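You operate a simulated robot arm through the tools that you are given. There is no shell and no other tool. Be economical: measure what you need, move in short steps, check, and stop when the job is done.

You run a simulated robot arm. Do the job below in one go: nothing can be reset, and whatever is moved stays where it is left.

## Task
Gauge the blue roller stub's run-out; stand it in the green tray up to 0.3 mm, else the brown.
Fine: crank once round, a twentieth short or an eighth over at most; dial arm off again.
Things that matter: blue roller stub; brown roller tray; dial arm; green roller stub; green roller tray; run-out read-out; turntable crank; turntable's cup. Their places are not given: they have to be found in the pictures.

Only the result counts: the job must be done as asked and must still hold three seconds after the hand-in. Knocking over, shifting, dropping, spilling or breaking anything else fails it.

## Robot
A 7-joint arm with a two-finger parallel gripper, fixed in place. Base frame: the origin is at the foot of the arm, x ahead of it, y to its left, z up; the work surface is at about z = 85. Units: cm, rad, N and s.
With the tool pointing down near the work surface it reaches from about 24 to 68 cm from the base axis. Its first joint turns from -1.152 to 1.152 rad. Payload 2.4 kg.
The TCP is the grasp point between the finger pads, 3 cm short of the fingertips. In the tool frame z runs along the fingers and y along their closing line. The gripper opens to 9.4 cm. The fingers are 2.8 cm wide and 1 cm thick; the gripper's body (5 by 9.6 cm) begins 5.5 cm behind the TCP.
Orientation is that of the tool frame in the base frame, as a unit quaternion [x, y, z, w]. With the fingers straight down and closing along the base's y, the tool's x points along the base's -x, its y along +y and its z along -z.

## Interface
- The arm moves only by the tool step_arm. Its argument "commands" is one flat list of numbers, 7 for each row, row after row: the shift along the base's x, y, z in units of 20 mm (1.0 is 20 mm), then the turn, a rotation vector about the base's x, y, z in units of 8 degrees (1.0 is 8 degrees), then the finger opening in cm, from 0 to 9.4. In form: [x, y, z, rx, ry, rz, claw, x, y, z, rx, ry, rz, claw, ...]. A call has 1 to 10 rows; each row shifts and turns the commanded pose from where the row before left it. A call with a number of a shift or a turn outside -1 to 1 is refused whole. Rows are played at 5 a second. More than 5 cm and 0.15 rad between two rows, or a gripper value outside its range, and nothing of the call is played. A pose out of reach is approached as far as the arm can. The call stops where the force on the tool passes 40 N (or 10 N more than at its start, if that is more) or the arm is blocked; 0.2 s more then pass. The fingers move at their own pace (about 15.3 cm/s each) and stop on an object; they squeeze with about 33 N. The grip force told is the motor's: it shows also when the fingers shut on nothing. Time passes only in rows, and 0.2 s behind the last, so rows that do not move let the fingers close. The reply holds the time, the measured pose of the TCP, the force on the tool along the base axes, the opening and the grip force, in the units named above and with some noise, with the torque about the TCP (base axes, N m) and any sound that the robot's microphone picked up.
- Cameras (640 x 400 px; columns grow to the right, rows downward): "scene" is fixed at [2.31, 46.4, 145.29]; the picture's right is [-0.85, -0.52, 0.00], its down [-0.28, 0.46, -0.84] and it looks along [0.44, -0.72, -0.54] (base axes); focal length 335 px, centre (320, 200). "wrist" rides on the gripper at [7.6, 1.4, -10.2] in the tool frame; the picture's right is [-0.18, 0.98, 0.00], its down [-0.75, -0.14, -0.64] and it looks along [-0.63, -0.12, 0.77] (tool axes); focal length 243 px, centre (320, 200).
- get_image(camera): a new picture of that camera. The clock stands still meanwhile.
- probe_pixels(camera, pixels): for up to 12 pixels [column, row] of the newest picture of that camera ("zoom" is the newest enlarged one), the place [x, y, z] in the base frame of the surface seen there, good to about 0.2 cm, but the place of the scene camera against the robot may be out by one fixed shift of up to 1.2 cm in any direction. The clock stands still meanwhile.
- close_up(camera, box): a new picture of the part [left, top, right, bottom] of that camera's present view, enlarged. The clock stands still meanwhile.
- sign_off(): hands the job in; it is judged then, once.

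Keep the steps short. Do not move on a guess: measure, check each grasp and each placing, and mend mistakes. In all there are 80 turns and 46 pictures (those below and enlarged ones count). Leave the gripper open and the arm clear of the work at the hand-in unless told otherwise, and finish with a single line.

The tools are called after "Emit:" as name(argument=value, ...) on one line, values as JSON. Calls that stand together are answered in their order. step_arm: Moves the arm, as the interface text tells. Its arguments: {"type":"object","properties":{"commands":{"type":"array"}},"required":["commands"]} The other tools are called the same way: get_image (camera) takes a picture; probe_pixels (camera, pixels) gives the place of the surface under pixels of a picture; close_up (camera, box) takes an enlarged picture of a part of a camera's view; sign_off () hands the job in.

At the start:

```text
clock: 0.0
ee_pos: [40.84, 15.08, 116.24]
tool_rot: [0.0, 1.0, 0.0, 0.0]
ft_force: [0.0, -0.1, -0.2]
ft_torque: [-0.02, 0.02, 0.01]
width: 9.39
grip_force: 0.1
```

scene: 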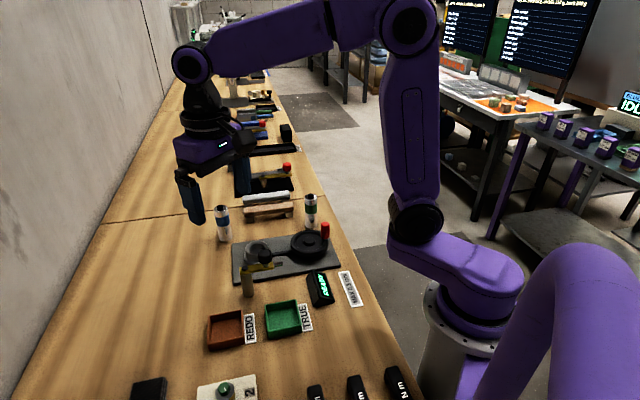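
wrist: 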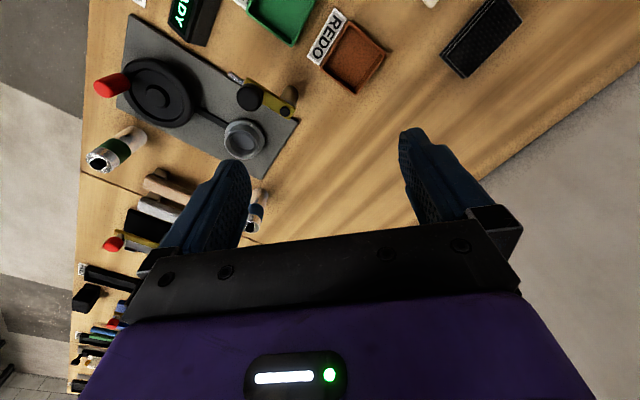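

I see two roller stubs (one at scene ~(222,222), one at ~(311,210)), a plate with a crank disc, a cup and a dial arm, plus the trays and the read-out. I'll enlarge these first.

Emit:
close_up(camera="scene", box=[190, 180, 370, 360])

Emit:
close_up(camera="wrist", box=[70, 0, 400, 240])

```text
2.22 times, centred on (280, 270) of scene
```

zoom: 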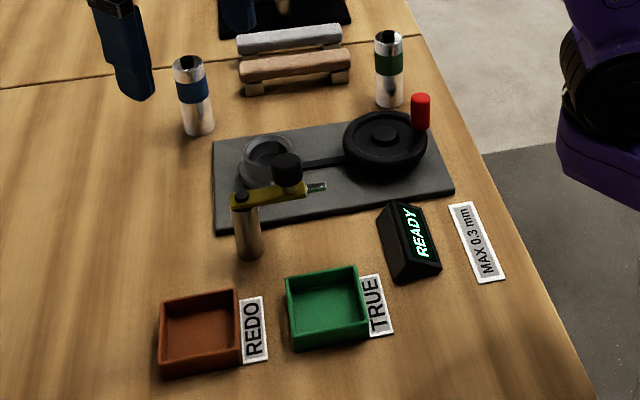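

```text
1.67 times, centred on (235, 120) of wrist
```

zoom: 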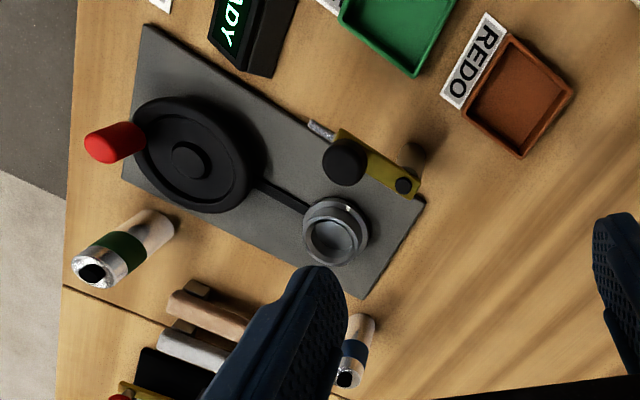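

The latest zoom is a wrist view, which has no fixed shift. I'll probe the key points there: cup, disc, knob, dial arm parts, trays and rollers.

Emit:
probe_pixels(camera="zoom", pixels=[[332, 240], [335, 205], [188, 160], [130, 140], [95, 143], [343, 160], [403, 185], [320, 128], [520, 95], [405, 25], [345, 377], [355, 325]])

Emit:
probe_pixels(camera="wrist", pixels=[[272, 90], [290, 105], [250, 205], [265, 195], [225, 155], [242, 155], [345, 85], [385, 55], [355, 25], [325, 60], [287, 40], [255, 12]])

```text
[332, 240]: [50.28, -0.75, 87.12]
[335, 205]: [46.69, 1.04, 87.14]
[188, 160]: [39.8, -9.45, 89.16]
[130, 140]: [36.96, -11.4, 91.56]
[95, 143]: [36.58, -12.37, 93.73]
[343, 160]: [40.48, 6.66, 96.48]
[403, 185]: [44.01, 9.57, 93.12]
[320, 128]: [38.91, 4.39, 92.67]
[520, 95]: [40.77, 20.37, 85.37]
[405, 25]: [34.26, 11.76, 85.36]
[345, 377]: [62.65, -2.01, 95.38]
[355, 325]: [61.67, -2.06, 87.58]
```

```text
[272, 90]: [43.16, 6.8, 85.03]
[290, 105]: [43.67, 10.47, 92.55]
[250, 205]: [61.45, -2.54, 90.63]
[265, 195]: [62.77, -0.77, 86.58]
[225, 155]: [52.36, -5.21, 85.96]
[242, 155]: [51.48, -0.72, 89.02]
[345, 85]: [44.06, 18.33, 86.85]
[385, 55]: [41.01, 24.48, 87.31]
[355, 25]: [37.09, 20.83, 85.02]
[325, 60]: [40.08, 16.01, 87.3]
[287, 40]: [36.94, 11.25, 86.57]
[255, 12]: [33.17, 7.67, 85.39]
```

The blue roller stands at about (62,-2) and is about 10 cm tall. The cup is near (49,0) and the dial post near (44,10). I'll move back and to the right so the wrist camera faces the cup and dial arm.

Emit:
step_arm(commands=[-0.88, -1, -0.2, 0, 0, 0, 9.4, -0.88, -1, -0.2, 0, 0, 0, 9.4, -0.88, -1, -0.2, 0, 0, 0, 9.4, -0.88, -1, -0.2, 0, 0, 0, 9.4, -0.88, -1, -0.2, 0, 0, 0, 9.4, 0, 0, 0, 0, 0, 0, 9.4])

Emit:
get_image(camera="wrist")

```text
clock: 1.4
ee_pos: [32.0, 5.07, 114.25]
tool_rot: [-0.001, 1.0, 0.0, 0.0]
ft_force: [0.2, -0.5, -1.2]
ft_torque: [0.01, 0.01, 0.01]
width: 9.4
grip_force: 0.1
```

```text
41 pictures are left
```

wrist: 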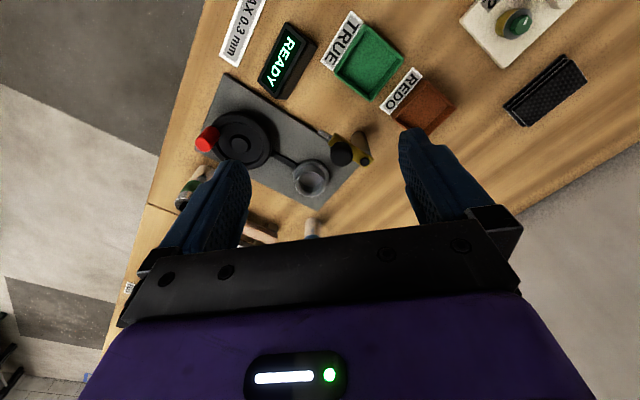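

Emit:
close_up(camera="wrist", box=[190, 70, 400, 210])

```text
2.86 times, centred on (295, 140) of wrist
```

zoom: 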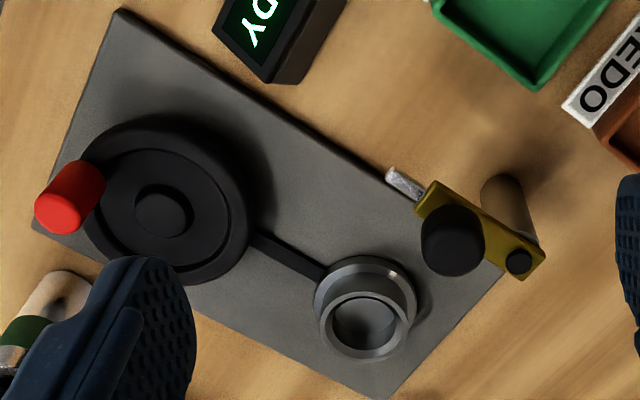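

This view is clear. I'll probe the pivot, knob, stylus tip, cup rim edges, cup floor, disc hub and red handle.

Emit:
probe_pixels(camera="zoom", pixels=[[518, 260], [452, 250], [392, 175], [420, 200], [540, 255], [320, 305], [415, 310], [362, 355], [370, 262], [365, 312], [163, 212], [68, 195]])

Emit:
probe_pixels(camera="zoom", pixels=[[58, 213], [85, 175], [40, 205], [72, 225], [430, 262], [480, 255], [455, 272], [90, 245], [240, 255], [180, 285], [350, 345], [355, 300]])

```text
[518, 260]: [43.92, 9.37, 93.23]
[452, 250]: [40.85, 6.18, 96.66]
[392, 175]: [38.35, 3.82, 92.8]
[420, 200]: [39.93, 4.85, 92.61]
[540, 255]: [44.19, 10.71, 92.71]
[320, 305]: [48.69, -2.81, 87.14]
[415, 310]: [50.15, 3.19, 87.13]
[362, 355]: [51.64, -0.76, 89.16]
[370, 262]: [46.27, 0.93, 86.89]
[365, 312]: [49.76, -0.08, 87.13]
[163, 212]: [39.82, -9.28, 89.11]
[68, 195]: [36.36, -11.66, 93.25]
```

```text
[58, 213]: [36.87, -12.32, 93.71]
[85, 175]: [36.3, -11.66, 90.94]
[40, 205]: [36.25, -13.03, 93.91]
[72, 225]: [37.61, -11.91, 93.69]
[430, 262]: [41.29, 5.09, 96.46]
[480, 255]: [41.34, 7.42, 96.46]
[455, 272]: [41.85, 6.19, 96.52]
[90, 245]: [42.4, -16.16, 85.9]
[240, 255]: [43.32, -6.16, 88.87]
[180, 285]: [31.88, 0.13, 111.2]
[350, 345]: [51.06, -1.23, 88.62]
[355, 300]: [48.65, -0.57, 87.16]
```

I still need the cup centre and tray corners, so I'll probe more rim points in this same picture.

Emit:
probe_pixels(camera="zoom", pixels=[[323, 325], [413, 320], [340, 347], [385, 351], [404, 338], [368, 295], [335, 305], [400, 300], [345, 318], [385, 312], [365, 325], [366, 286]])

Emit:
step_arm(commands=[0.93, -0.13, 0, 0, 0, 0, 9.4, 0.93, -0.13, 0, 0, 0, 0, 9.4, 0.93, -0.13, 0, 0, 0, 0, 9.4, 0.93, -0.13, 0, 0, 0, 0, 9.4, 0.93, -0.13, 0, 0, 0, 0, 9.4, 0.93, -0.13, 0, 0, 0, 0, 9.4, 0.93, -0.13, 0, 0, 0, 0, 9.4, 0, 0, 0, 0, 0, 0, 9.4])

Emit:
get_image(camera="wrist")

```text
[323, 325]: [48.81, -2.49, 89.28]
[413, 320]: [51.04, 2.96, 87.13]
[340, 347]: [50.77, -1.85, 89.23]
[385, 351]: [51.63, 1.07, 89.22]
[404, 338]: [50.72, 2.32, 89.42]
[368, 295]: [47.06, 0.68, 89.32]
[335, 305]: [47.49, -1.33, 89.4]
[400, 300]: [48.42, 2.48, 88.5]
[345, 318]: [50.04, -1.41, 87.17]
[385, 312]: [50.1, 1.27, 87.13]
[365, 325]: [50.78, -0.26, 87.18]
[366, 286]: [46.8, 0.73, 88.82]
```

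```text
clock: 3.2
ee_pos: [45.1, 3.27, 114.34]
tool_rot: [0.0, 1.0, 0.0, 0.0]
ft_force: [-0.3, 0.7, 0.3]
ft_torque: [-0.01, 0.01, 0.02]
width: 9.39
grip_force: 0.1
```

```text
39 pictures are left
```

wrist: 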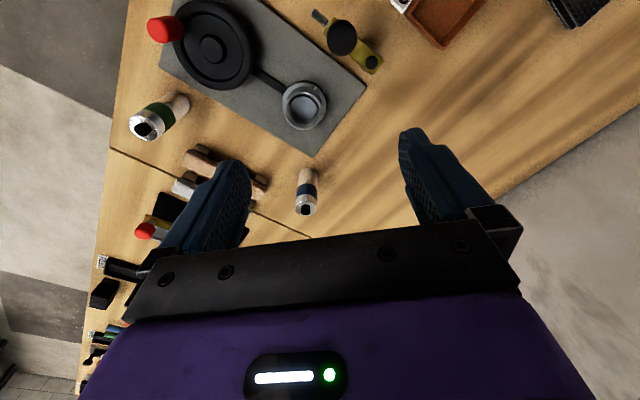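

Emit:
close_up(camera="wrist", box=[250, 60, 400, 230])

```text
2.35 times, centred on (325, 145) of wrist
```

zoom: 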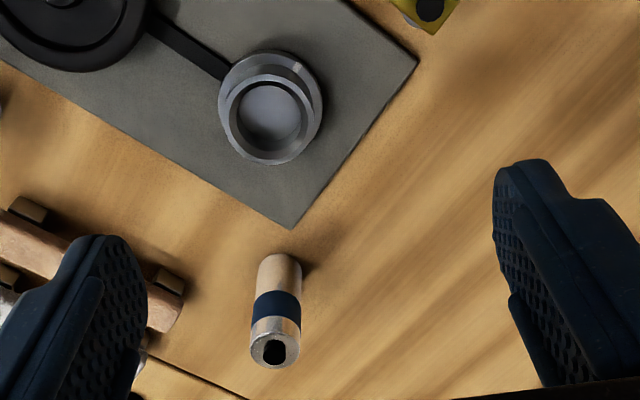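

Here I'll probe the roller's top, its body and base, and the cup rim and floor.

Emit:
probe_pixels(camera="zoom", pixels=[[274, 366], [252, 352], [298, 345], [274, 338], [275, 325], [276, 300], [278, 270], [254, 312], [300, 312], [258, 275], [299, 275], [275, 258]])

Emit:
probe_pixels(camera="zoom", pixels=[[222, 112], [225, 130], [267, 161], [311, 120], [262, 80], [240, 92], [295, 85], [295, 150], [267, 110], [240, 115], [295, 112], [267, 135]])

```text
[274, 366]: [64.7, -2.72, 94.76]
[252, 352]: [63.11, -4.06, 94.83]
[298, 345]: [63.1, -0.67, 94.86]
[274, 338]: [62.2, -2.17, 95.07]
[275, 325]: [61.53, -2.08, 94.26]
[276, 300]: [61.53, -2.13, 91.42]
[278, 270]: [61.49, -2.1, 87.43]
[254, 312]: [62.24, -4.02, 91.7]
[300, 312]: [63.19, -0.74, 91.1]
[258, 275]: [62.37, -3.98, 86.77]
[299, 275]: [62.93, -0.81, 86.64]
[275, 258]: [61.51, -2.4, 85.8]
```

```text
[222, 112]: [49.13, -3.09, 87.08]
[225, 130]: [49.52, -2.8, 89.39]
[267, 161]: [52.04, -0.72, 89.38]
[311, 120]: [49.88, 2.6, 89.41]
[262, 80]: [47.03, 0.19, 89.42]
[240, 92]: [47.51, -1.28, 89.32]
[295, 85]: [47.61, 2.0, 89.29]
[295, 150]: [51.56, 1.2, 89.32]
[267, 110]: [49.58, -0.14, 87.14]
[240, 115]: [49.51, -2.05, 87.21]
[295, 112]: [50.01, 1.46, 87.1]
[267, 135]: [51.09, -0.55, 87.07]
```

The roller axis is at about (63.1,-2.4), diameter 3.4 cm, top at z≈94.9. The cup centre is about (49.5,-0.1), with its floor at 87.1 and rim at 89.4. I'll move above the roller.

Emit:
step_arm(commands=[1, -0.315, -0.5, 0, 0, 0, 6.5, 1, -0.315, -0.5, 0, 0, 0, 6.5, 1, -0.315, -0.5, 0, 0, 0, 6.5, 1, -0.315, -0.5, 0, 0, 0, 6.5, 1, -0.315, -0.5, 0, 0, 0, 6.5, 1, -0.315, -0.5, 0, 0, 0, 6.5, 1, -0.315, -0.5, 0, 0, 0, 6.5, 1, -0.315, -0.5, 0, 0, 0, 6.5, 1, -0.315, -0.5, 0, 0, 0, 6.5, 0, 0, 0, 0, 0, 0, 6.5])

Emit:
step_arm(commands=[0, 0, -0.9, 0, 0, 0, 6.5, 0, 0, -0.9, 0, 0, 0, 6.5, 0, 0, -0.9, 0, 0, 0, 6.5, 0, 0, 0, 0, 0, 0, 6.5])

Emit:
get_image(camera="wrist")

```text
clock: 5.4
ee_pos: [62.89, -2.2, 105.17]
tool_rot: [0.0, 1.0, -0.001, 0.0]
ft_force: [-0.4, 0.4, 0.1]
ft_torque: [-0.01, -0.02, -0.01]
width: 6.49
grip_force: 0.2
```

```text
clock: 6.4
ee_pos: [62.81, -2.43, 99.93]
tool_rot: [0.001, 1.0, 0.001, 0.0]
ft_force: [0.1, 0.6, -0.9]
ft_torque: [0.01, -0.01, -0.02]
width: 6.5
grip_force: 0.1
```

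```text
37 pictures are left
```

wrist: 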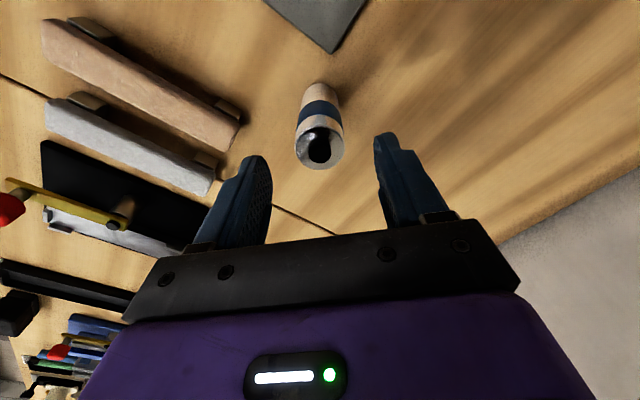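

The roller's top ring is well between the fingers in column. I'll probe it again from close up.

Emit:
probe_pixels(camera="wrist", pixels=[[320, 168], [297, 150], [342, 148], [320, 129], [301, 120], [340, 115], [319, 100], [304, 165], [338, 164], [220, 160], [260, 165], [385, 140]])

```text
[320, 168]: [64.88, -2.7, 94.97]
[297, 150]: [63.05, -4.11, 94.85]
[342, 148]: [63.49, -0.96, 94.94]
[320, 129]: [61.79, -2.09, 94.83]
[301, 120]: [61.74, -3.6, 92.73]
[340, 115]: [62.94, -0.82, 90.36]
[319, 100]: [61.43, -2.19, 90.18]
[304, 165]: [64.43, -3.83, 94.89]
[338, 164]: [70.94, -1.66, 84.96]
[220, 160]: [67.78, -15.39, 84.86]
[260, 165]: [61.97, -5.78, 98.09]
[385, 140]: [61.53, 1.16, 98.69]
```

The centre is (63.2,-2.45). I'll correct x by +0.35 and descend to TCP z≈92.3.

Emit:
step_arm(commands=[0.19, 0, 0, 0, 0, 0, 6.5, 0, 0, -0.95, 0, 0, 0, 6.5, 0, 0, -0.95, 0, 0, 0, 6.5, 0, 0, -0.95, 0, 0, 0, 6.5, 0, 0, -0.95, 0, 0, 0, 6.5, 0, 0, 0, 0, 0, 0, 6.5])

Emit:
step_arm(commands=[0, 0, 0, 0, 0, 0, 3.0, 0, 0, 0, 0, 0, 0, 2.5, 0, 0, 0, 0, 0, 0, 2.5, 0, 0, 0, 0, 0, 0, 2.5])

```text
clock: 7.8
ee_pos: [63.24, -2.38, 92.14]
tool_rot: [0.0, 1.0, 0.0, 0.0]
ft_force: [0.2, 1.1, 0.1]
ft_torque: [-0.02, -0.02, -0.01]
width: 6.52
grip_force: 0.0
```

```text
clock: 8.8
ee_pos: [63.26, -2.38, 91.96]
tool_rot: [-0.001, 1.0, -0.001, 0.0]
ft_force: [0.3, -0.4, 0.7]
ft_torque: [-0.04, -0.01, 0.0]
width: 3.47
grip_force: 33.1
```

The roller is gripped (width 3.47, 33 N). I'll lift it 8 cm and carry it over the cup.

Emit:
step_arm(commands=[0, 0, 1, 0, 0, 0, 2.5, 0, 0, 1, 0, 0, 0, 2.5, 0, 0, 1, 0, 0, 0, 2.5, 0, 0, 1, 0, 0, 0, 2.5, 0, 0, 0, 0, 0, 0, 2.5])

Emit:
step_arm(commands=[-0.98, 0.163, 0, 0, 0, 0, 2.5, -0.98, 0.163, 0, 0, 0, 0, 2.5, -0.98, 0.163, 0, 0, 0, 0, 2.5, -0.98, 0.163, 0, 0, 0, 0, 2.5, -0.98, 0.163, 0, 0, 0, 0, 2.5, -0.98, 0.163, 0, 0, 0, 0, 2.5, -0.98, 0.163, 0, 0, 0, 0, 2.5, 0, 0, 0, 0, 0, 0, 2.5])

Emit:
get_image(camera="wrist")

Emit:
close_up(camera="scene", box=[210, 170, 350, 300])

```text
clock: 10.0
ee_pos: [63.42, -2.43, 100.07]
tool_rot: [0.0, 1.0, 0.0, 0.0]
ft_force: [-0.7, -0.6, -3.6]
ft_torque: [0.0, -0.02, 0.02]
width: 3.48
grip_force: 33.3
```

```text
clock: 11.8
ee_pos: [49.68, -0.05, 100.33]
tool_rot: [0.001, 1.0, 0.0, 0.0]
ft_force: [0.1, -0.6, -4.1]
ft_torque: [0.05, 0.04, 0.04]
width: 3.44
grip_force: 32.9
```

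```text
36 pictures are left
```

wrist: 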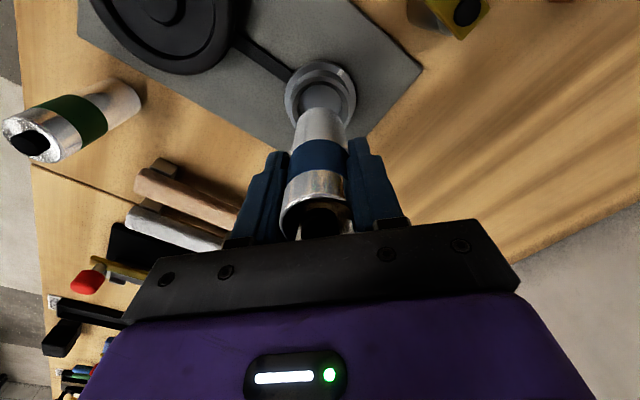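

```text
3.08 times, centred on (280, 235) of scene
```

zoom: 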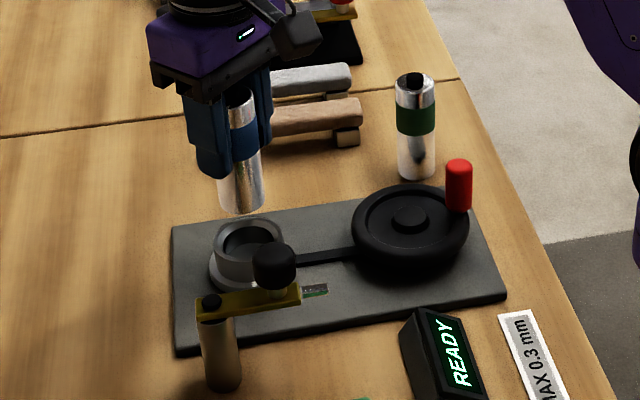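

I'll probe the cup rim and the roller body from this nearer view to align them.

Emit:
probe_pixels(camera="wrist", pixels=[[290, 93], [318, 65], [350, 85], [352, 105], [290, 112], [306, 72], [340, 74], [320, 86], [300, 90], [338, 90], [308, 112], [345, 118]])

Emit:
close_up(camera="wrist", box=[260, 40, 380, 140])

```text
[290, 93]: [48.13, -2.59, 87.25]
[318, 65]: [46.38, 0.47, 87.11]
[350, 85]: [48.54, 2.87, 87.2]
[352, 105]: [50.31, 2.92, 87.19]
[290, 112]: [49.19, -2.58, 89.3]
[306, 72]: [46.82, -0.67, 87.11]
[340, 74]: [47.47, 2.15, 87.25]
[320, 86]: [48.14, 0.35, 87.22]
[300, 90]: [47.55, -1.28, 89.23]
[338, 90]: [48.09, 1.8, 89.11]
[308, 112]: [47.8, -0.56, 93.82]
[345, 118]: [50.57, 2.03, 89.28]
```

```text
4.00 times, centred on (320, 90) of wrist
```

zoom: 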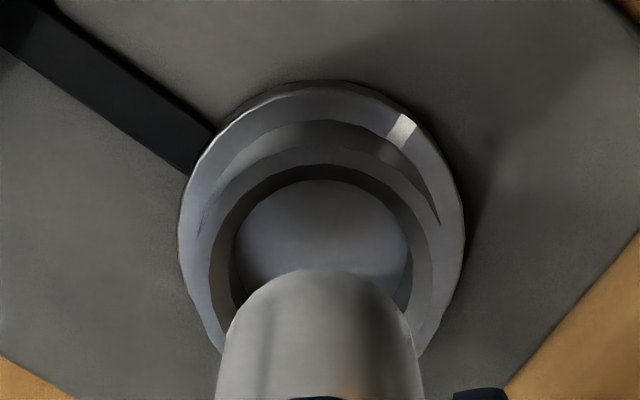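

The roller bottom and the cup both compute to about (49.5,0.0), so they are aligned. I'll lower by about 5.9 cm, going slowly at the end.

Emit:
step_arm(commands=[0, 0, -0.8, 0, 0, 0, 2.5, 0, 0, -0.8, 0, 0, 0, 2.5, 0, 0, -0.8, 0, 0, 0, 2.5, 0, 0, -0.3, 0, 0, 0, 2.5, 0, 0, -0.15, 0, 0, 0, 2.5, 0, 0, -0.1, 0, 0, 0, 2.5, 0, 0, 0, 0, 0, 0, 2.5])

Emit:
get_image(camera="wrist")

```text
clock: 13.4
ee_pos: [49.66, -0.15, 94.4]
tool_rot: [0.0, 1.0, 0.0, 0.002]
ft_force: [3.0, -0.4, 22.8]
ft_torque: [0.0, -0.17, -0.01]
width: 3.49
grip_force: 32.7
```

```text
33 pictures are left
```

wrist: 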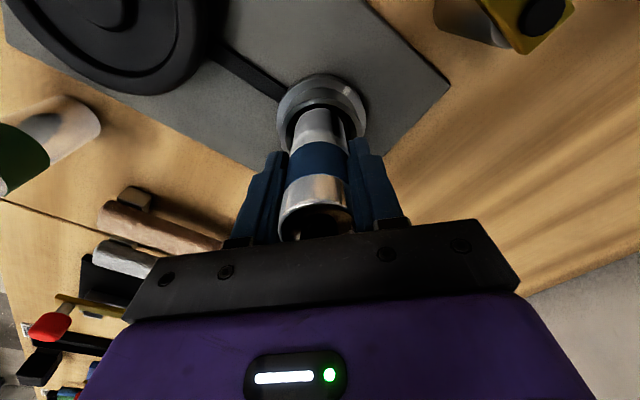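

The force is 22.8 N at TCP 94.4, so the roller may be seated or resting on the taper. I'll look closer.

Emit:
close_up(camera="wrist", box=[260, 50, 380, 170])

Emit:
close_up(camera="scene", box=[220, 200, 320, 300])

```text
3.33 times, centred on (320, 110) of wrist
```

zoom: 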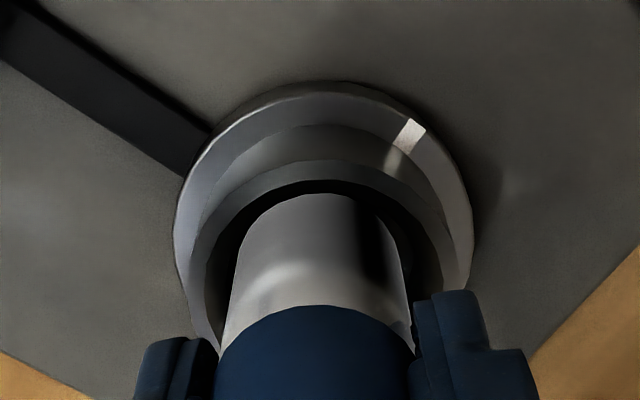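

```text
4.00 times, centred on (270, 250) of scene
```

zoom: 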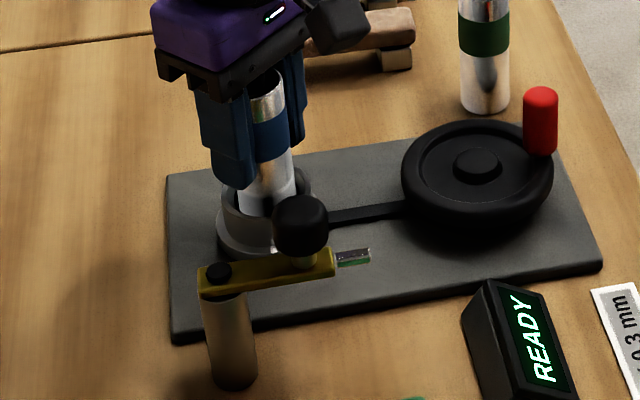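

The roller is inside the cup mouth, with a light +x side force, so it may be touching the near wall. I'll nudge +x 0.12 cm and press slightly.

Emit:
step_arm(commands=[0, 0, 0.1, 0, 0, 0, 2.5, 0.06, 0, 0, 0, 0, 0, 2.5, 0, 0, -0.08, 0, 0, 0, 2.5, 0, 0, -0.05, 0, 0, 0, 2.5, 0, 0, 0, 0, 0, 0, 2.5])

```text
clock: 14.6
ee_pos: [49.8, -0.19, 94.33]
tool_rot: [0.0, 1.0, 0.001, 0.0]
ft_force: [-2.9, -0.5, 24.5]
ft_torque: [-0.11, 0.1, 0.05]
width: 3.48
grip_force: 32.5
```

There is the same stop height at both x positions, with the side force reversing (friction), so it sits on the floor. I'll release gently and rise straight up.

Emit:
step_arm(commands=[-0.03, 0, 0.08, 0, 0, 0, 2.5, 0, 0, 0, 0, 0, 0, 4.0, 0, 0, 0, 0, 0, 0, 6.0, 0, 0, 0, 0, 0, 0, 6.0, 0, 0, 1, 0, 0, 0, 6.0, 0, 0, 1, 0, 0, 0, 6.0, 0, 0, 1, 0, 0, 0, 6.0, 0, 0, 1, 0, 0, 0, 6.0, 0, 0, 1, 0, 0, 0, 6.0, 0, 0, 0, 0, 0, 0, 6.0])

Emit:
get_image(camera="wrist")

Emit:
close_up(camera="scene", box=[220, 200, 340, 310])

```text
clock: 16.8
ee_pos: [49.65, -0.2, 104.59]
tool_rot: [0.0, 1.0, 0.0, 0.0]
ft_force: [0.1, -0.1, 0.0]
ft_torque: [0.01, -0.01, -0.01]
width: 5.97
grip_force: 0.1
```

```text
30 pictures are left
```

wrist: 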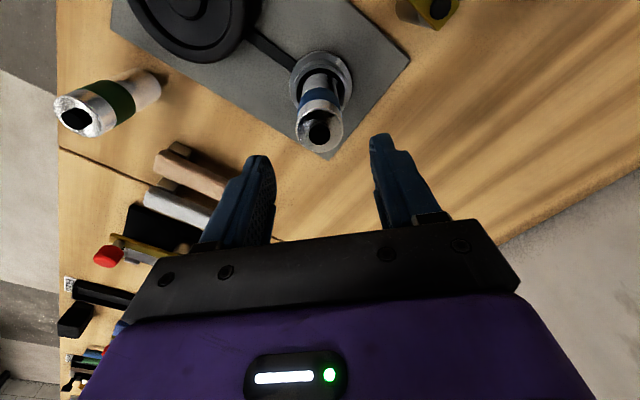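

```text
3.64 times, centred on (280, 255) of scene
```

zoom: 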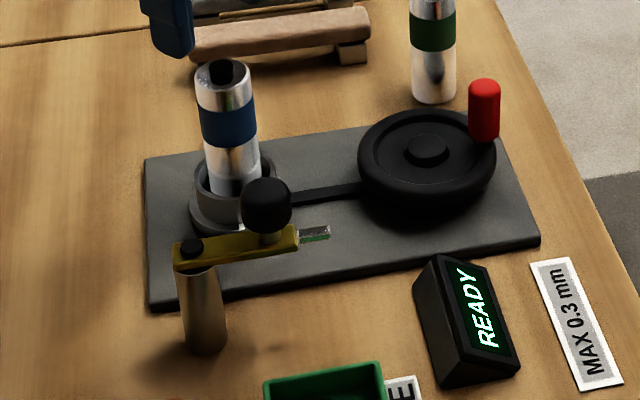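

It stands upright. I'll check its top and axis with probes.

Emit:
probe_pixels(camera="wrist", pixels=[[319, 152], [297, 132], [342, 130], [319, 112], [301, 100], [339, 98], [320, 88]])

```text
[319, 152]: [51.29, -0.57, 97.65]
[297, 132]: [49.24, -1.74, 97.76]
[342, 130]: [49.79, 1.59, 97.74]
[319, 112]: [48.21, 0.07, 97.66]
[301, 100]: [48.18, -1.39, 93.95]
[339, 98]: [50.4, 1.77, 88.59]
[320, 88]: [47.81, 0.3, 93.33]
```

The top reads 97.7, about 0.5 higher than expected for a full seat. I'll look closer at how it sits.

Emit:
close_up(camera="wrist", box=[270, 40, 370, 160])

Emit:
close_up(camera="scene", box=[260, 205, 300, 275])

```text
3.33 times, centred on (320, 100) of wrist
```

zoom: 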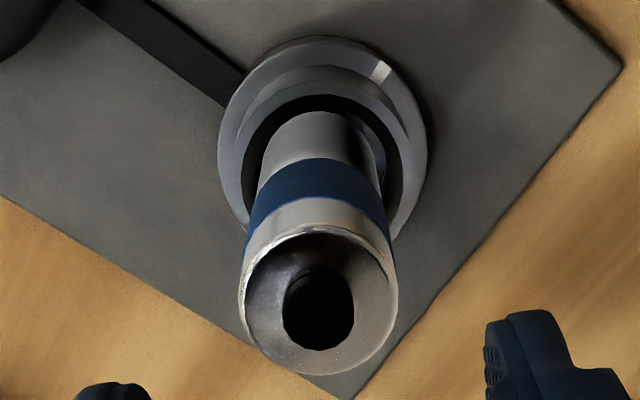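

```text
5.71 times, centred on (280, 240) of scene
```

zoom: 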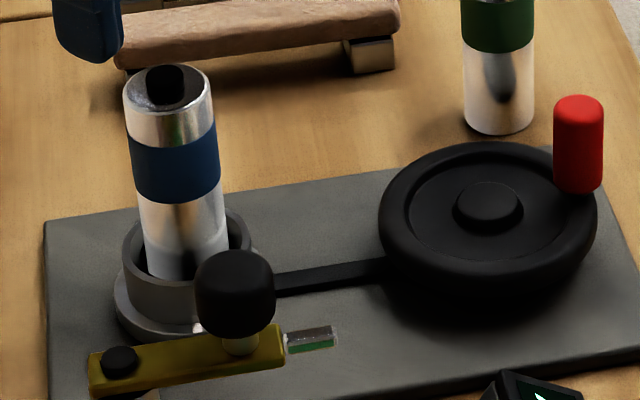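

I'll check verticality with probes along the roller's front and sides at several heights.

Emit:
probe_pixels(camera="wrist", pixels=[[319, 75], [319, 80], [319, 92], [319, 100], [319, 105], [305, 85], [334, 82], [303, 110], [338, 108], [319, 150], [303, 145], [337, 145]])

Emit:
probe_pixels(camera="zoom", pixels=[[135, 120], [155, 125], [175, 130], [205, 120], [150, 220], [175, 235], [200, 235], [215, 225], [170, 160], [180, 260], [480, 60], [500, 110]])

```text
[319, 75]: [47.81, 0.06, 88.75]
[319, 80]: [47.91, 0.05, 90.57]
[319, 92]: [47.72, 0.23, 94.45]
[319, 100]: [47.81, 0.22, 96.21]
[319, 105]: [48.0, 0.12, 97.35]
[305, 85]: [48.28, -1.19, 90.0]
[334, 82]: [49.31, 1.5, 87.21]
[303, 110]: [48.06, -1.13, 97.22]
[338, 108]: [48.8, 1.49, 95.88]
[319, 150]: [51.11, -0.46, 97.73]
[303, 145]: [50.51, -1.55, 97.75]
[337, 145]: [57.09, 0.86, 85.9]
```

```text
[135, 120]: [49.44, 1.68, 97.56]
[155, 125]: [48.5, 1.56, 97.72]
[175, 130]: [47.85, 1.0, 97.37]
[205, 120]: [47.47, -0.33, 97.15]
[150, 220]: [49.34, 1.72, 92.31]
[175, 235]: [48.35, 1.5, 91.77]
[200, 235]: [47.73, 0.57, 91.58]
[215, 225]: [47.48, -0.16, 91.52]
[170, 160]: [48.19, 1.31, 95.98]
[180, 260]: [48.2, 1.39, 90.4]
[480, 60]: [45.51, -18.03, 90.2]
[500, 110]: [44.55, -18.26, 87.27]
```

The roller is vertical, with its axis at about (49.5,0), stable and well inside the cup. Next is the dial arm. I'll go with closed fingers to the -x side of the black knob at about (41.2,6.3), aiming at (37.6,6.0) and staying high first.

Emit:
step_arm(commands=[-1, 0.52, 0, 0, 0, 0, 6, -1, 0.52, 0, 0, 0, 0, 6, -1, 0.52, 0, 0, 0, 0, 0, -1, 0.52, 0, 0, 0, 0, 0, -1, 0.52, 0, 0, 0, 0, 0, -1, 0.52, 0, 0, 0, 0, 0, 0, 0, 0, 0, 0, 0, 0])

Emit:
close_up(camera="scene", box=[210, 190, 350, 310])

```text
clock: 18.4
ee_pos: [37.57, 6.16, 104.34]
tool_rot: [0.0, 1.0, 0.0, 0.0]
ft_force: [0.4, 1.2, -0.1]
ft_torque: [-0.02, 0.0, -0.03]
width: 0.0
grip_force: 32.6
```

```text
3.33 times, centred on (280, 250) of scene
```

zoom: 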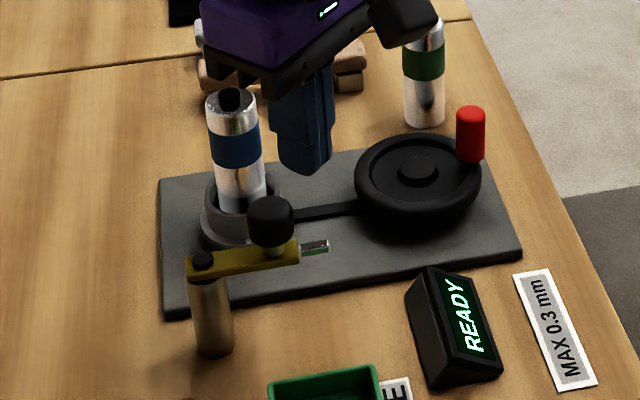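

Emit:
probe_pixels(camera="zoom", pixels=[[270, 205], [248, 222], [293, 222], [270, 240], [272, 252], [328, 246], [316, 241], [202, 258], [285, 262], [195, 270], [305, 165], [300, 252]])

```text
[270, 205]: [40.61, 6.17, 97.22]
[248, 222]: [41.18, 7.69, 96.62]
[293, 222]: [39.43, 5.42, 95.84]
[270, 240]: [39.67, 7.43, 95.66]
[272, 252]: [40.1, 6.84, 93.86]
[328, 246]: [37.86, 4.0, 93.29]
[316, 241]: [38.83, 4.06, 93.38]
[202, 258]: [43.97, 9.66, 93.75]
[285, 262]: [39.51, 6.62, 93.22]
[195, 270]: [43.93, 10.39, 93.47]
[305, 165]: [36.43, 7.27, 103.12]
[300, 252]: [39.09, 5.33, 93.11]
```

The knob and arm positions agree. I'll descend beside the knob so the fingertips reach z≈94.2, above the arm bar.

Emit:
step_arm(commands=[0, 0.05, -0.9, 0, 0, 0, 0, 0, 0.05, -0.9, 0, 0, 0, 0, 0, 0, -0.9, 0, 0, 0, 0, 0, 0, -0.9, 0, 0, 0, 0, 0, 0, 0, 0, 0, 0, 0])

Emit:
close_up(camera="scene", box=[210, 190, 350, 310])

```text
clock: 19.6
ee_pos: [37.68, 6.25, 97.21]
tool_rot: [0.0, 1.0, 0.0, 0.0]
ft_force: [0.4, -0.1, -0.6]
ft_torque: [-0.01, -0.02, 0.02]
width: 0.0
grip_force: 32.8
```

```text
3.33 times, centred on (280, 250) of scene
```

zoom: 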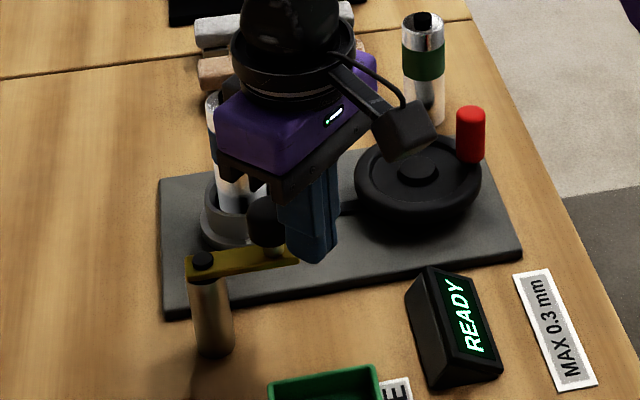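

I'm beside the knob. I'll push it gently toward +x, following the arc, and watch the force.

Emit:
step_arm(commands=[0.3, -0.03, 0, 0, 0, 0, 0, 0.3, -0.06, 0, 0, 0, 0, 0, 0.3, -0.08, 0, 0, 0, 0, 0, 0.3, -0.08, 0, 0, 0, 0, 0, 0.3, -0.08, 0, 0, 0, 0, 0, 0, 0, 0, 0, 0, 0, 0])

Emit:
close_up(camera="scene", box=[210, 190, 350, 310])

```text
clock: 21.0
ee_pos: [40.8, 5.84, 97.29]
tool_rot: [0.0, 1.0, 0.0, -0.001]
ft_force: [-0.7, 1.3, -0.2]
ft_torque: [0.05, 0.0, 0.01]
width: 0.01
grip_force: 33.1
```

```text
3.33 times, centred on (280, 250) of scene
```

zoom: 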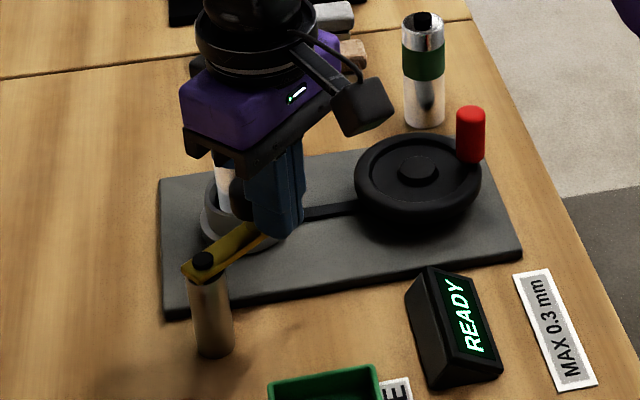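

The arm follows with low force. I'll go on in smaller steps until it meets the roller or the display changes.

Emit:
step_arm(commands=[0.2, -0.03, 0, 0, 0, 0, 0, 0.2, 0, 0, 0, 0, 0, 0, 0.2, 0, 0, 0, 0, 0, 0, 0.2, 0, 0, 0, 0, 0, 0, 0, 0, 0, 0, 0, 0, 0])

Emit:
close_up(camera="scene", box=[210, 190, 350, 310])

```text
clock: 22.2
ee_pos: [42.31, 5.74, 97.39]
tool_rot: [0.001, 1.0, 0.0, -0.001]
ft_force: [-2.0, 0.1, 1.5]
ft_torque: [-0.01, 0.03, -0.02]
width: 0.01
grip_force: 33.0
```

```text
3.33 times, centred on (280, 250) of scene
```

zoom: 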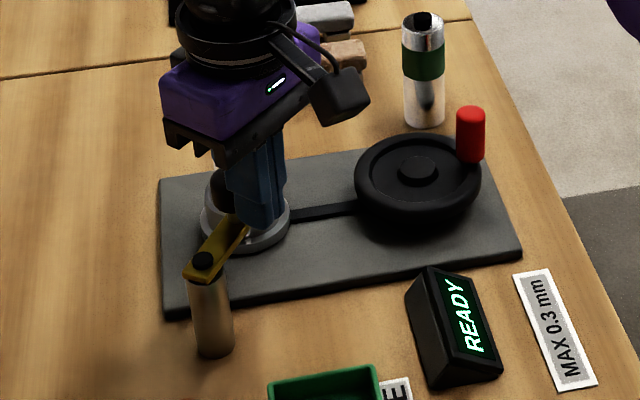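

The display still says READY and the force is small, so I'll continue in 2 mm rows.

Emit:
step_arm(commands=[0.12, 0, 0, 0, 0, 0, 0, 0.12, 0, 0, 0, 0, 0, 0, 0.12, 0, 0, 0, 0, 0, 0, 0.12, 0, 0, 0, 0, 0, 0, 0, 0, 0, 0, 0, 0, 0])

Emit:
close_up(camera="scene", box=[210, 190, 350, 310])

```text
clock: 23.4
ee_pos: [43.24, 5.73, 97.43]
tool_rot: [0.0, 1.0, 0.0, 0.0]
ft_force: [-2.0, 0.6, 0.5]
ft_torque: [0.02, 0.02, 0.01]
width: 0.0
grip_force: 33.5
```

```text
3.33 times, centred on (280, 250) of scene
```

zoom: 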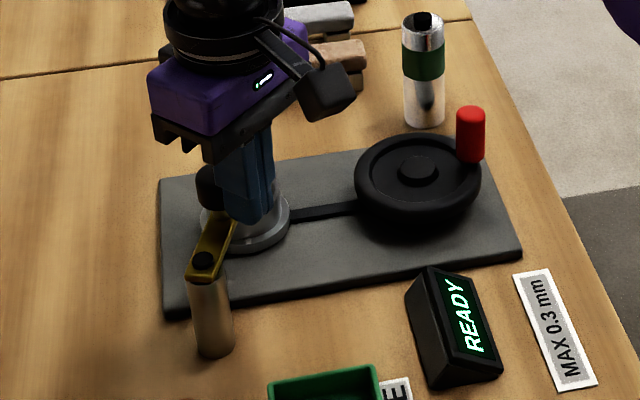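

Still READY with about 2 N. I'll go 0.6 cm further in tiny rows.

Emit:
step_arm(commands=[0.1, 0.02, 0, 0, 0, 0, 0, 0.1, 0.02, 0, 0, 0, 0, 0, 0.1, 0.02, 0, 0, 0, 0, 0, 0, 0, 0, 0, 0, 0, 0])

Emit:
close_up(camera="scene", box=[210, 190, 350, 310])

```text
clock: 24.4
ee_pos: [43.76, 5.79, 97.18]
tool_rot: [0.0, 1.0, 0.0, 0.0]
ft_force: [-1.8, -0.9, 0.1]
ft_torque: [0.02, 0.02, -0.02]
width: 0.01
grip_force: 33.3
```

```text
3.33 times, centred on (280, 250) of scene
```

zoom: 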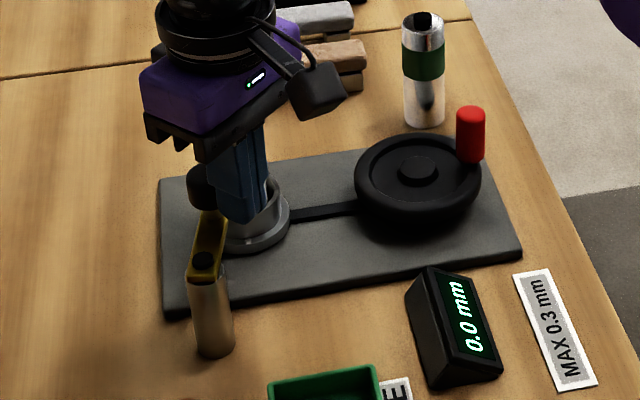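

The read-out now shows "0.0 mm", so the dial is on. I'll back off to -x, rise clear and check that it stays engaged.

Emit:
step_arm(commands=[-0.4, 0, 0, 0, 0, 0, 0, -0.6, 0, 0, 0, 0, 0, 0, 0, 0, 0.8, 0, 0, 0, 0, -0.3, -0.2, 0.8, 0, 0, 0, 0, -0.5, -0.5, 0.8, 0, 0, 0, 0, -0.5, -0.8, 0.8, 0, 0, 0, 2, -0.5, -0.8, 0, 0, 0, 0, 4, 0, 0, 0, 0, 0, 0, 5])

Emit:
get_image(camera="wrist")

Emit:
close_up(camera="scene", box=[210, 190, 350, 310])

```text
clock: 26.2
ee_pos: [38.31, 0.93, 103.61]
tool_rot: [0.0, 1.0, 0.001, 0.001]
ft_force: [0.3, 0.3, 0.1]
ft_torque: [-0.01, -0.04, 0.04]
width: 5.0
grip_force: 0.2
```

```text
20 pictures are left
```

wrist: 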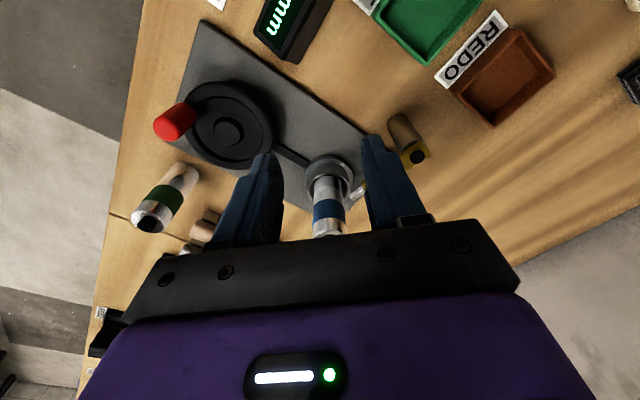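

```text
3.33 times, centred on (280, 250) of scene
```

zoom: 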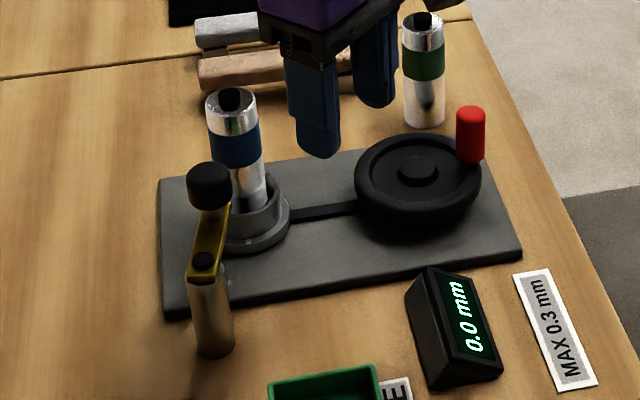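

It stays engaged at 0.0 mm. Next, the crank: I'll probe the red handle and hub in this wrist view.

Emit:
probe_pixels(camera="wrist", pixels=[[162, 128], [155, 126], [167, 137], [173, 128], [162, 117], [185, 107], [180, 128], [193, 118], [229, 131], [217, 131], [241, 133], [229, 142]])

Emit:
probe_pixels(camera="wrist", pixels=[[190, 140], [205, 158], [230, 168], [260, 160], [272, 135], [266, 108], [240, 88], [205, 90], [215, 108], [228, 120], [330, 225], [342, 182]])

```text
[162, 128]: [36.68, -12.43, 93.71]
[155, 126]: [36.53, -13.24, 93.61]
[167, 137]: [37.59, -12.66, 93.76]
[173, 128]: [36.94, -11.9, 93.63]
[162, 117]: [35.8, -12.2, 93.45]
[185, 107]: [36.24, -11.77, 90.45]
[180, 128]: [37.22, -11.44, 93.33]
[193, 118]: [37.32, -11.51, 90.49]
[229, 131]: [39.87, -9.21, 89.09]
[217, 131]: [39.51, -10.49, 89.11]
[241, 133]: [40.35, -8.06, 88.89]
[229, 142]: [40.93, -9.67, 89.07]
```

```text
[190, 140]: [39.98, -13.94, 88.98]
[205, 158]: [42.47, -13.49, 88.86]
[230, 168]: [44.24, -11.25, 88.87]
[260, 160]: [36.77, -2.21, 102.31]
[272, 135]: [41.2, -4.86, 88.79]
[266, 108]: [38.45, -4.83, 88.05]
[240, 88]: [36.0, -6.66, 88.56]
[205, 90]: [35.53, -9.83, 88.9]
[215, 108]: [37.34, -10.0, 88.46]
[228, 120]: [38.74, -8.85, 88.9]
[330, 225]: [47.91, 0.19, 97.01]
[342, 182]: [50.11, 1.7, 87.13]
```

The hub centre is about (39.95,-9.3), and the handle about (36.75,-12.3) with its top at z 93.7, so the crank radius is about 4.35. I'll go above the handle with the gripper open to 4 cm.

Emit:
step_arm(commands=[-0.11, -0.945, 0, 0, 0, 0, 4, -0.11, -0.945, 0, 0, 0, 0, 4, -0.11, -0.945, 0, 0, 0, 0, 4, -0.11, -0.945, 0, 0, 0, 0, 4, -0.11, -0.945, 0, 0, 0, 0, 4, -0.11, -0.945, 0, 0, 0, 0, 4, -0.11, -0.945, 0, 0, 0, 0, 4, 0, 0, -0.5, 0, 0, 0, 4, 0, 0, 0, 0, 0, 0, 4, 0, 0, 0, 0, 0, 0, 4])

Emit:
get_image(camera="wrist")

```text
clock: 28.4
ee_pos: [36.67, -11.87, 102.77]
tool_rot: [0.0, 1.0, 0.0, 0.0]
ft_force: [-1.0, -0.7, 0.6]
ft_torque: [-0.01, 0.0, 0.02]
width: 3.98
grip_force: 0.2
```

```text
18 pictures are left
```

wrist: 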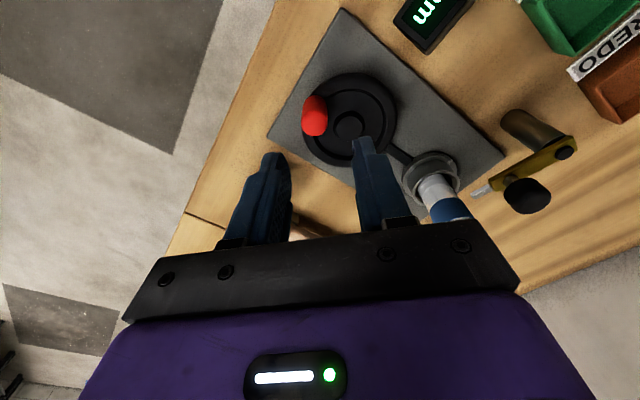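

Emit:
close_up(camera="wrist", box=[280, 60, 410, 180])

Emit:
probe_pixels(camera="wrist", pixels=[[315, 132], [305, 128], [326, 126], [315, 119], [314, 108], [304, 110], [327, 110], [315, 97], [348, 124], [336, 124], [360, 124], [347, 135]])

```text
3.33 times, centred on (345, 120) of wrist
```

zoom: 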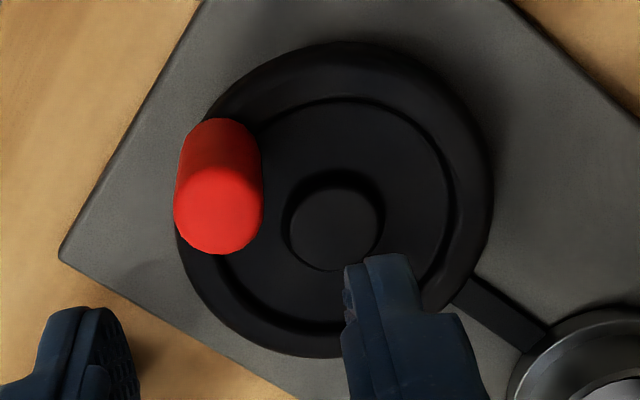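

```text
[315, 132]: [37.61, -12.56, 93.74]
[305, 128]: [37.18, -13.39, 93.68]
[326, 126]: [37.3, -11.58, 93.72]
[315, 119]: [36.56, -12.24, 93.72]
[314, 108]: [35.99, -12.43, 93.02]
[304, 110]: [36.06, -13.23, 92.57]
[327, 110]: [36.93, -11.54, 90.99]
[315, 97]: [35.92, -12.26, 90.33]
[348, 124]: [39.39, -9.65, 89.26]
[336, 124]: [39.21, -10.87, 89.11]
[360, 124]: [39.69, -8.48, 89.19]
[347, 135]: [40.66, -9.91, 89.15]
```

Refined handle centre is (36.83,-12.43), hub (39.8,-9.4), radius 4.24. I'll align and descend to TCP z 93.

Emit:
step_arm(commands=[0.08, -0.28, 0, 0, 0, 0, 4, 0, 0, -0.97, 0, 0, 0, 4, 0, 0, -0.97, 0, 0, 0, 4, 0, 0, -0.97, 0, 0, 0, 4, 0, 0, -0.97, 0, 0, 0, 4, 0, 0, -0.97, 0, 0, 0, 4, 0, 0, 0, 0, 0, 0, 4])

```text
clock: 30.0
ee_pos: [36.77, -12.67, 92.91]
tool_rot: [0.001, 1.0, 0.0, 0.001]
ft_force: [0.4, 0.2, -0.3]
ft_torque: [0.0, -0.03, -0.04]
width: 4.0
grip_force: 0.1
```

I'm slightly low in y, so I'll correct +0.2 and close.

Emit:
step_arm(commands=[0.02, 0.1, 0, 0, 0, 0, 4, 0, 0, 0, 0, 0, 0, 2.2, 0, 0, 0, 0, 0, 0, 1.2, 0, 0, 0, 0, 0, 0, 1.2])

```text
clock: 31.0
ee_pos: [36.97, -12.49, 93.07]
tool_rot: [0.0, 1.0, 0.001, -0.001]
ft_force: [-0.1, -3.1, -2.9]
ft_torque: [0.61, -0.32, 0.06]
width: 2.24
grip_force: 45.1
```

Emit:
step_arm(commands=[0, 0, 0, 0, 0, 0, 1.2, 0, 0, 0, 0, 0, 0, 1.2])

Emit:
close_up(camera="scene", box=[230, 180, 370, 310])

```text
clock: 31.6
ee_pos: [36.97, -12.57, 92.98]
tool_rot: [0.0, 1.0, -0.001, 0.0]
ft_force: [-1.9, -2.6, -2.8]
ft_torque: [-0.58, -0.25, 0.0]
width: 2.23
grip_force: 45.2
```

```text
3.08 times, centred on (300, 245) of scene
```

zoom: 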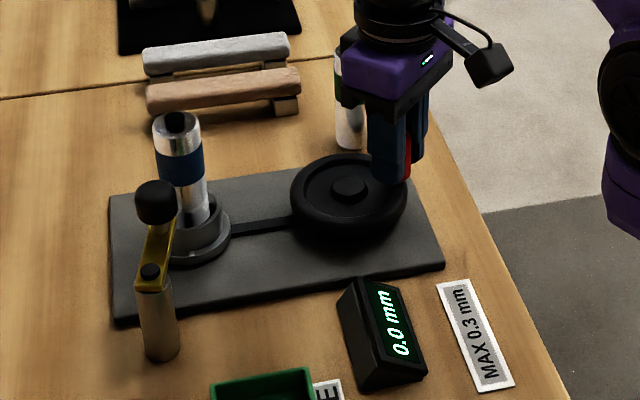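

The handle is held (width 2.23). I'll start the crank counter-clockwise in 12° rows on a circle of 4.24 cm around the hub, doing 36° first and checking force.

Emit:
step_arm(commands=[0.349, -0.273, 0, 0, 0, 0, 1.2, 0.398, -0.194, 0, 0, 0, 0, 1.2, 0.43, -0.107, 0, 0, 0, 0, 1.2, 0, 0, 0, 0, 0, 0, 1.2])

Emit:
close_up(camera="scene", box=[230, 180, 370, 310])

```text
clock: 32.1
ee_pos: [37.11, -12.51, 92.95]
tool_rot: [-0.004, 1.0, 0.004, -0.011]
ft_force: [-5.4, 7.2, 11.2]
ft_torque: [-1.5, -0.08, -0.02]
width: 2.21
grip_force: 44.7
stopped in row 2: the force on the tool passed its limit at 44 N (the readings are from after the stop); the commanded pose is now the measured one
```

```text
3.08 times, centred on (300, 245) of scene
```

zoom: 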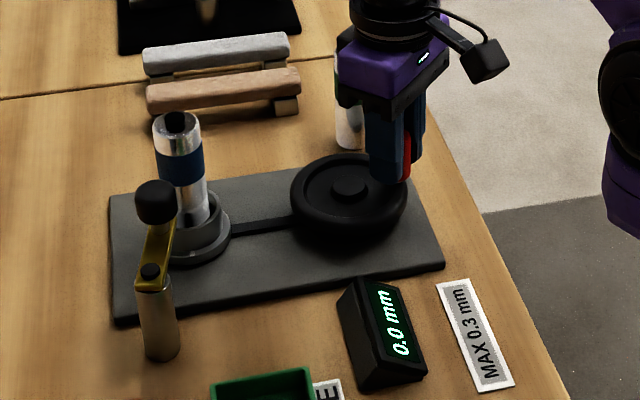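

The crank barely moved under a tight grip with a fixed hand. I'll loosen to 3.4 cm and push tangentially with a finger face instead: slow moves in -y, which tries the counter-clockwise direction.

Emit:
step_arm(commands=[0, 0, 0, 0, 0, 0, 3.4, 0, 0, 0, 0, 0, 0, 3.4, 0, -0.15, 0, 0, 0, 0, 3.4, 0, -0.15, 0, 0, 0, 0, 3.4, 0, -0.15, 0, 0, 0, 0, 3.4, 0, -0.15, 0, 0, 0, 0, 3.4, 0, 0, 0, 0, 0, 0, 3.4])

```text
clock: 33.7
ee_pos: [37.1, -13.66, 92.96]
tool_rot: [-0.003, 1.0, 0.004, -0.012]
ft_force: [1.9, 19.8, -7.9]
ft_torque: [-0.32, 0.08, -0.08]
width: 4.52
grip_force: 9.7
```

The handle resists in that direction, and the finger was pushed open. I'll try the other direction (+y, clockwise).

Emit:
step_arm(commands=[0, 0.3, 0, 0, 0, 0, 3.4, 0, 0.27, 0, 0, 0, 0, 3.4, 0, 0.2, 0, 0, 0, 0, 3.4, 0, 0.15, 0, 0, 0, 0, 3.4, 0, 0.15, 0, 0, 0, 0, 3.4, 0, 0.15, 0, 0, 0, 0, 3.4, 0, 0, 0, 0, 0, 0, 3.4])

Emit:
close_up(camera="scene", box=[230, 180, 370, 310])

```text
clock: 35.3
ee_pos: [37.26, -11.33, 92.88]
tool_rot: [-0.003, 1.0, 0.004, -0.011]
ft_force: [0.2, -1.7, -0.4]
ft_torque: [0.01, -0.01, 0.01]
width: 3.5
grip_force: 0.5
```

```text
3.08 times, centred on (300, 245) of scene
```

zoom: 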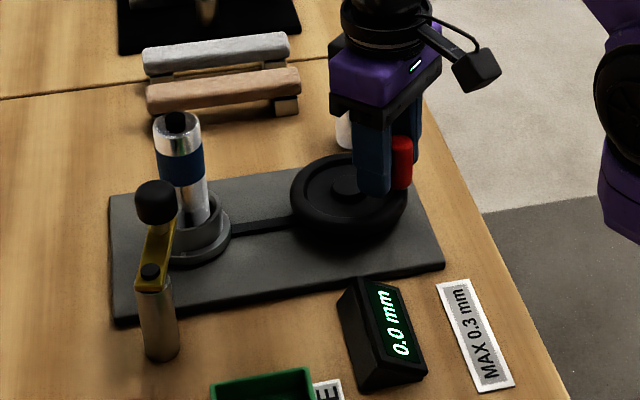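

Clockwise goes freely, so the crank is one-way. The handle moved about 8° and should now be at about (36.44,-11.98). I'll recentre on it and close.

Emit:
step_arm(commands=[0, -0.3, 0, 0, 0, 0, 3.4, -0.41, 0, 0, 0, 0, 0, 3.4, 0, 0, 0, 0, 0, 0, 1.5, 0, 0, 0, 0, 0, 0, 1.5])

Emit:
get_image(camera="wrist")

```text
clock: 36.3
ee_pos: [36.54, -11.95, 92.95]
tool_rot: [-0.003, 1.0, 0.004, -0.008]
ft_force: [3.7, 4.9, -4.9]
ft_torque: [-1.56, -0.21, 0.01]
width: 2.21
grip_force: 45.4
```

```text
13 pictures are left
```

wrist: 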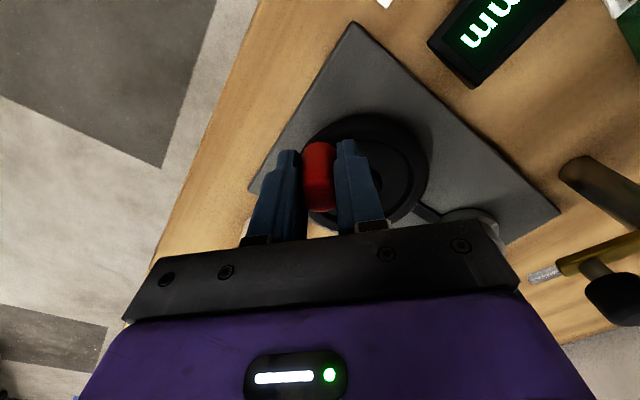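

The handle is centred between the pads. Clockwise circle, 24° first.

Emit:
step_arm(commands=[-0.231, 0.378, 0, 0, 0, 0, 1.5, -0.148, 0.418, 0, 0, 0, 0, 1.5, 0, 0, 0, 0, 0, 0, 1.5])

```text
clock: 37.1
ee_pos: [35.67, -10.4, 93.06]
tool_rot: [-0.004, 1.0, 0.004, -0.008]
ft_force: [16.8, 1.8, 1.0]
ft_torque: [-1.45, 0.56, 0.0]
width: 2.21
grip_force: 44.9
```

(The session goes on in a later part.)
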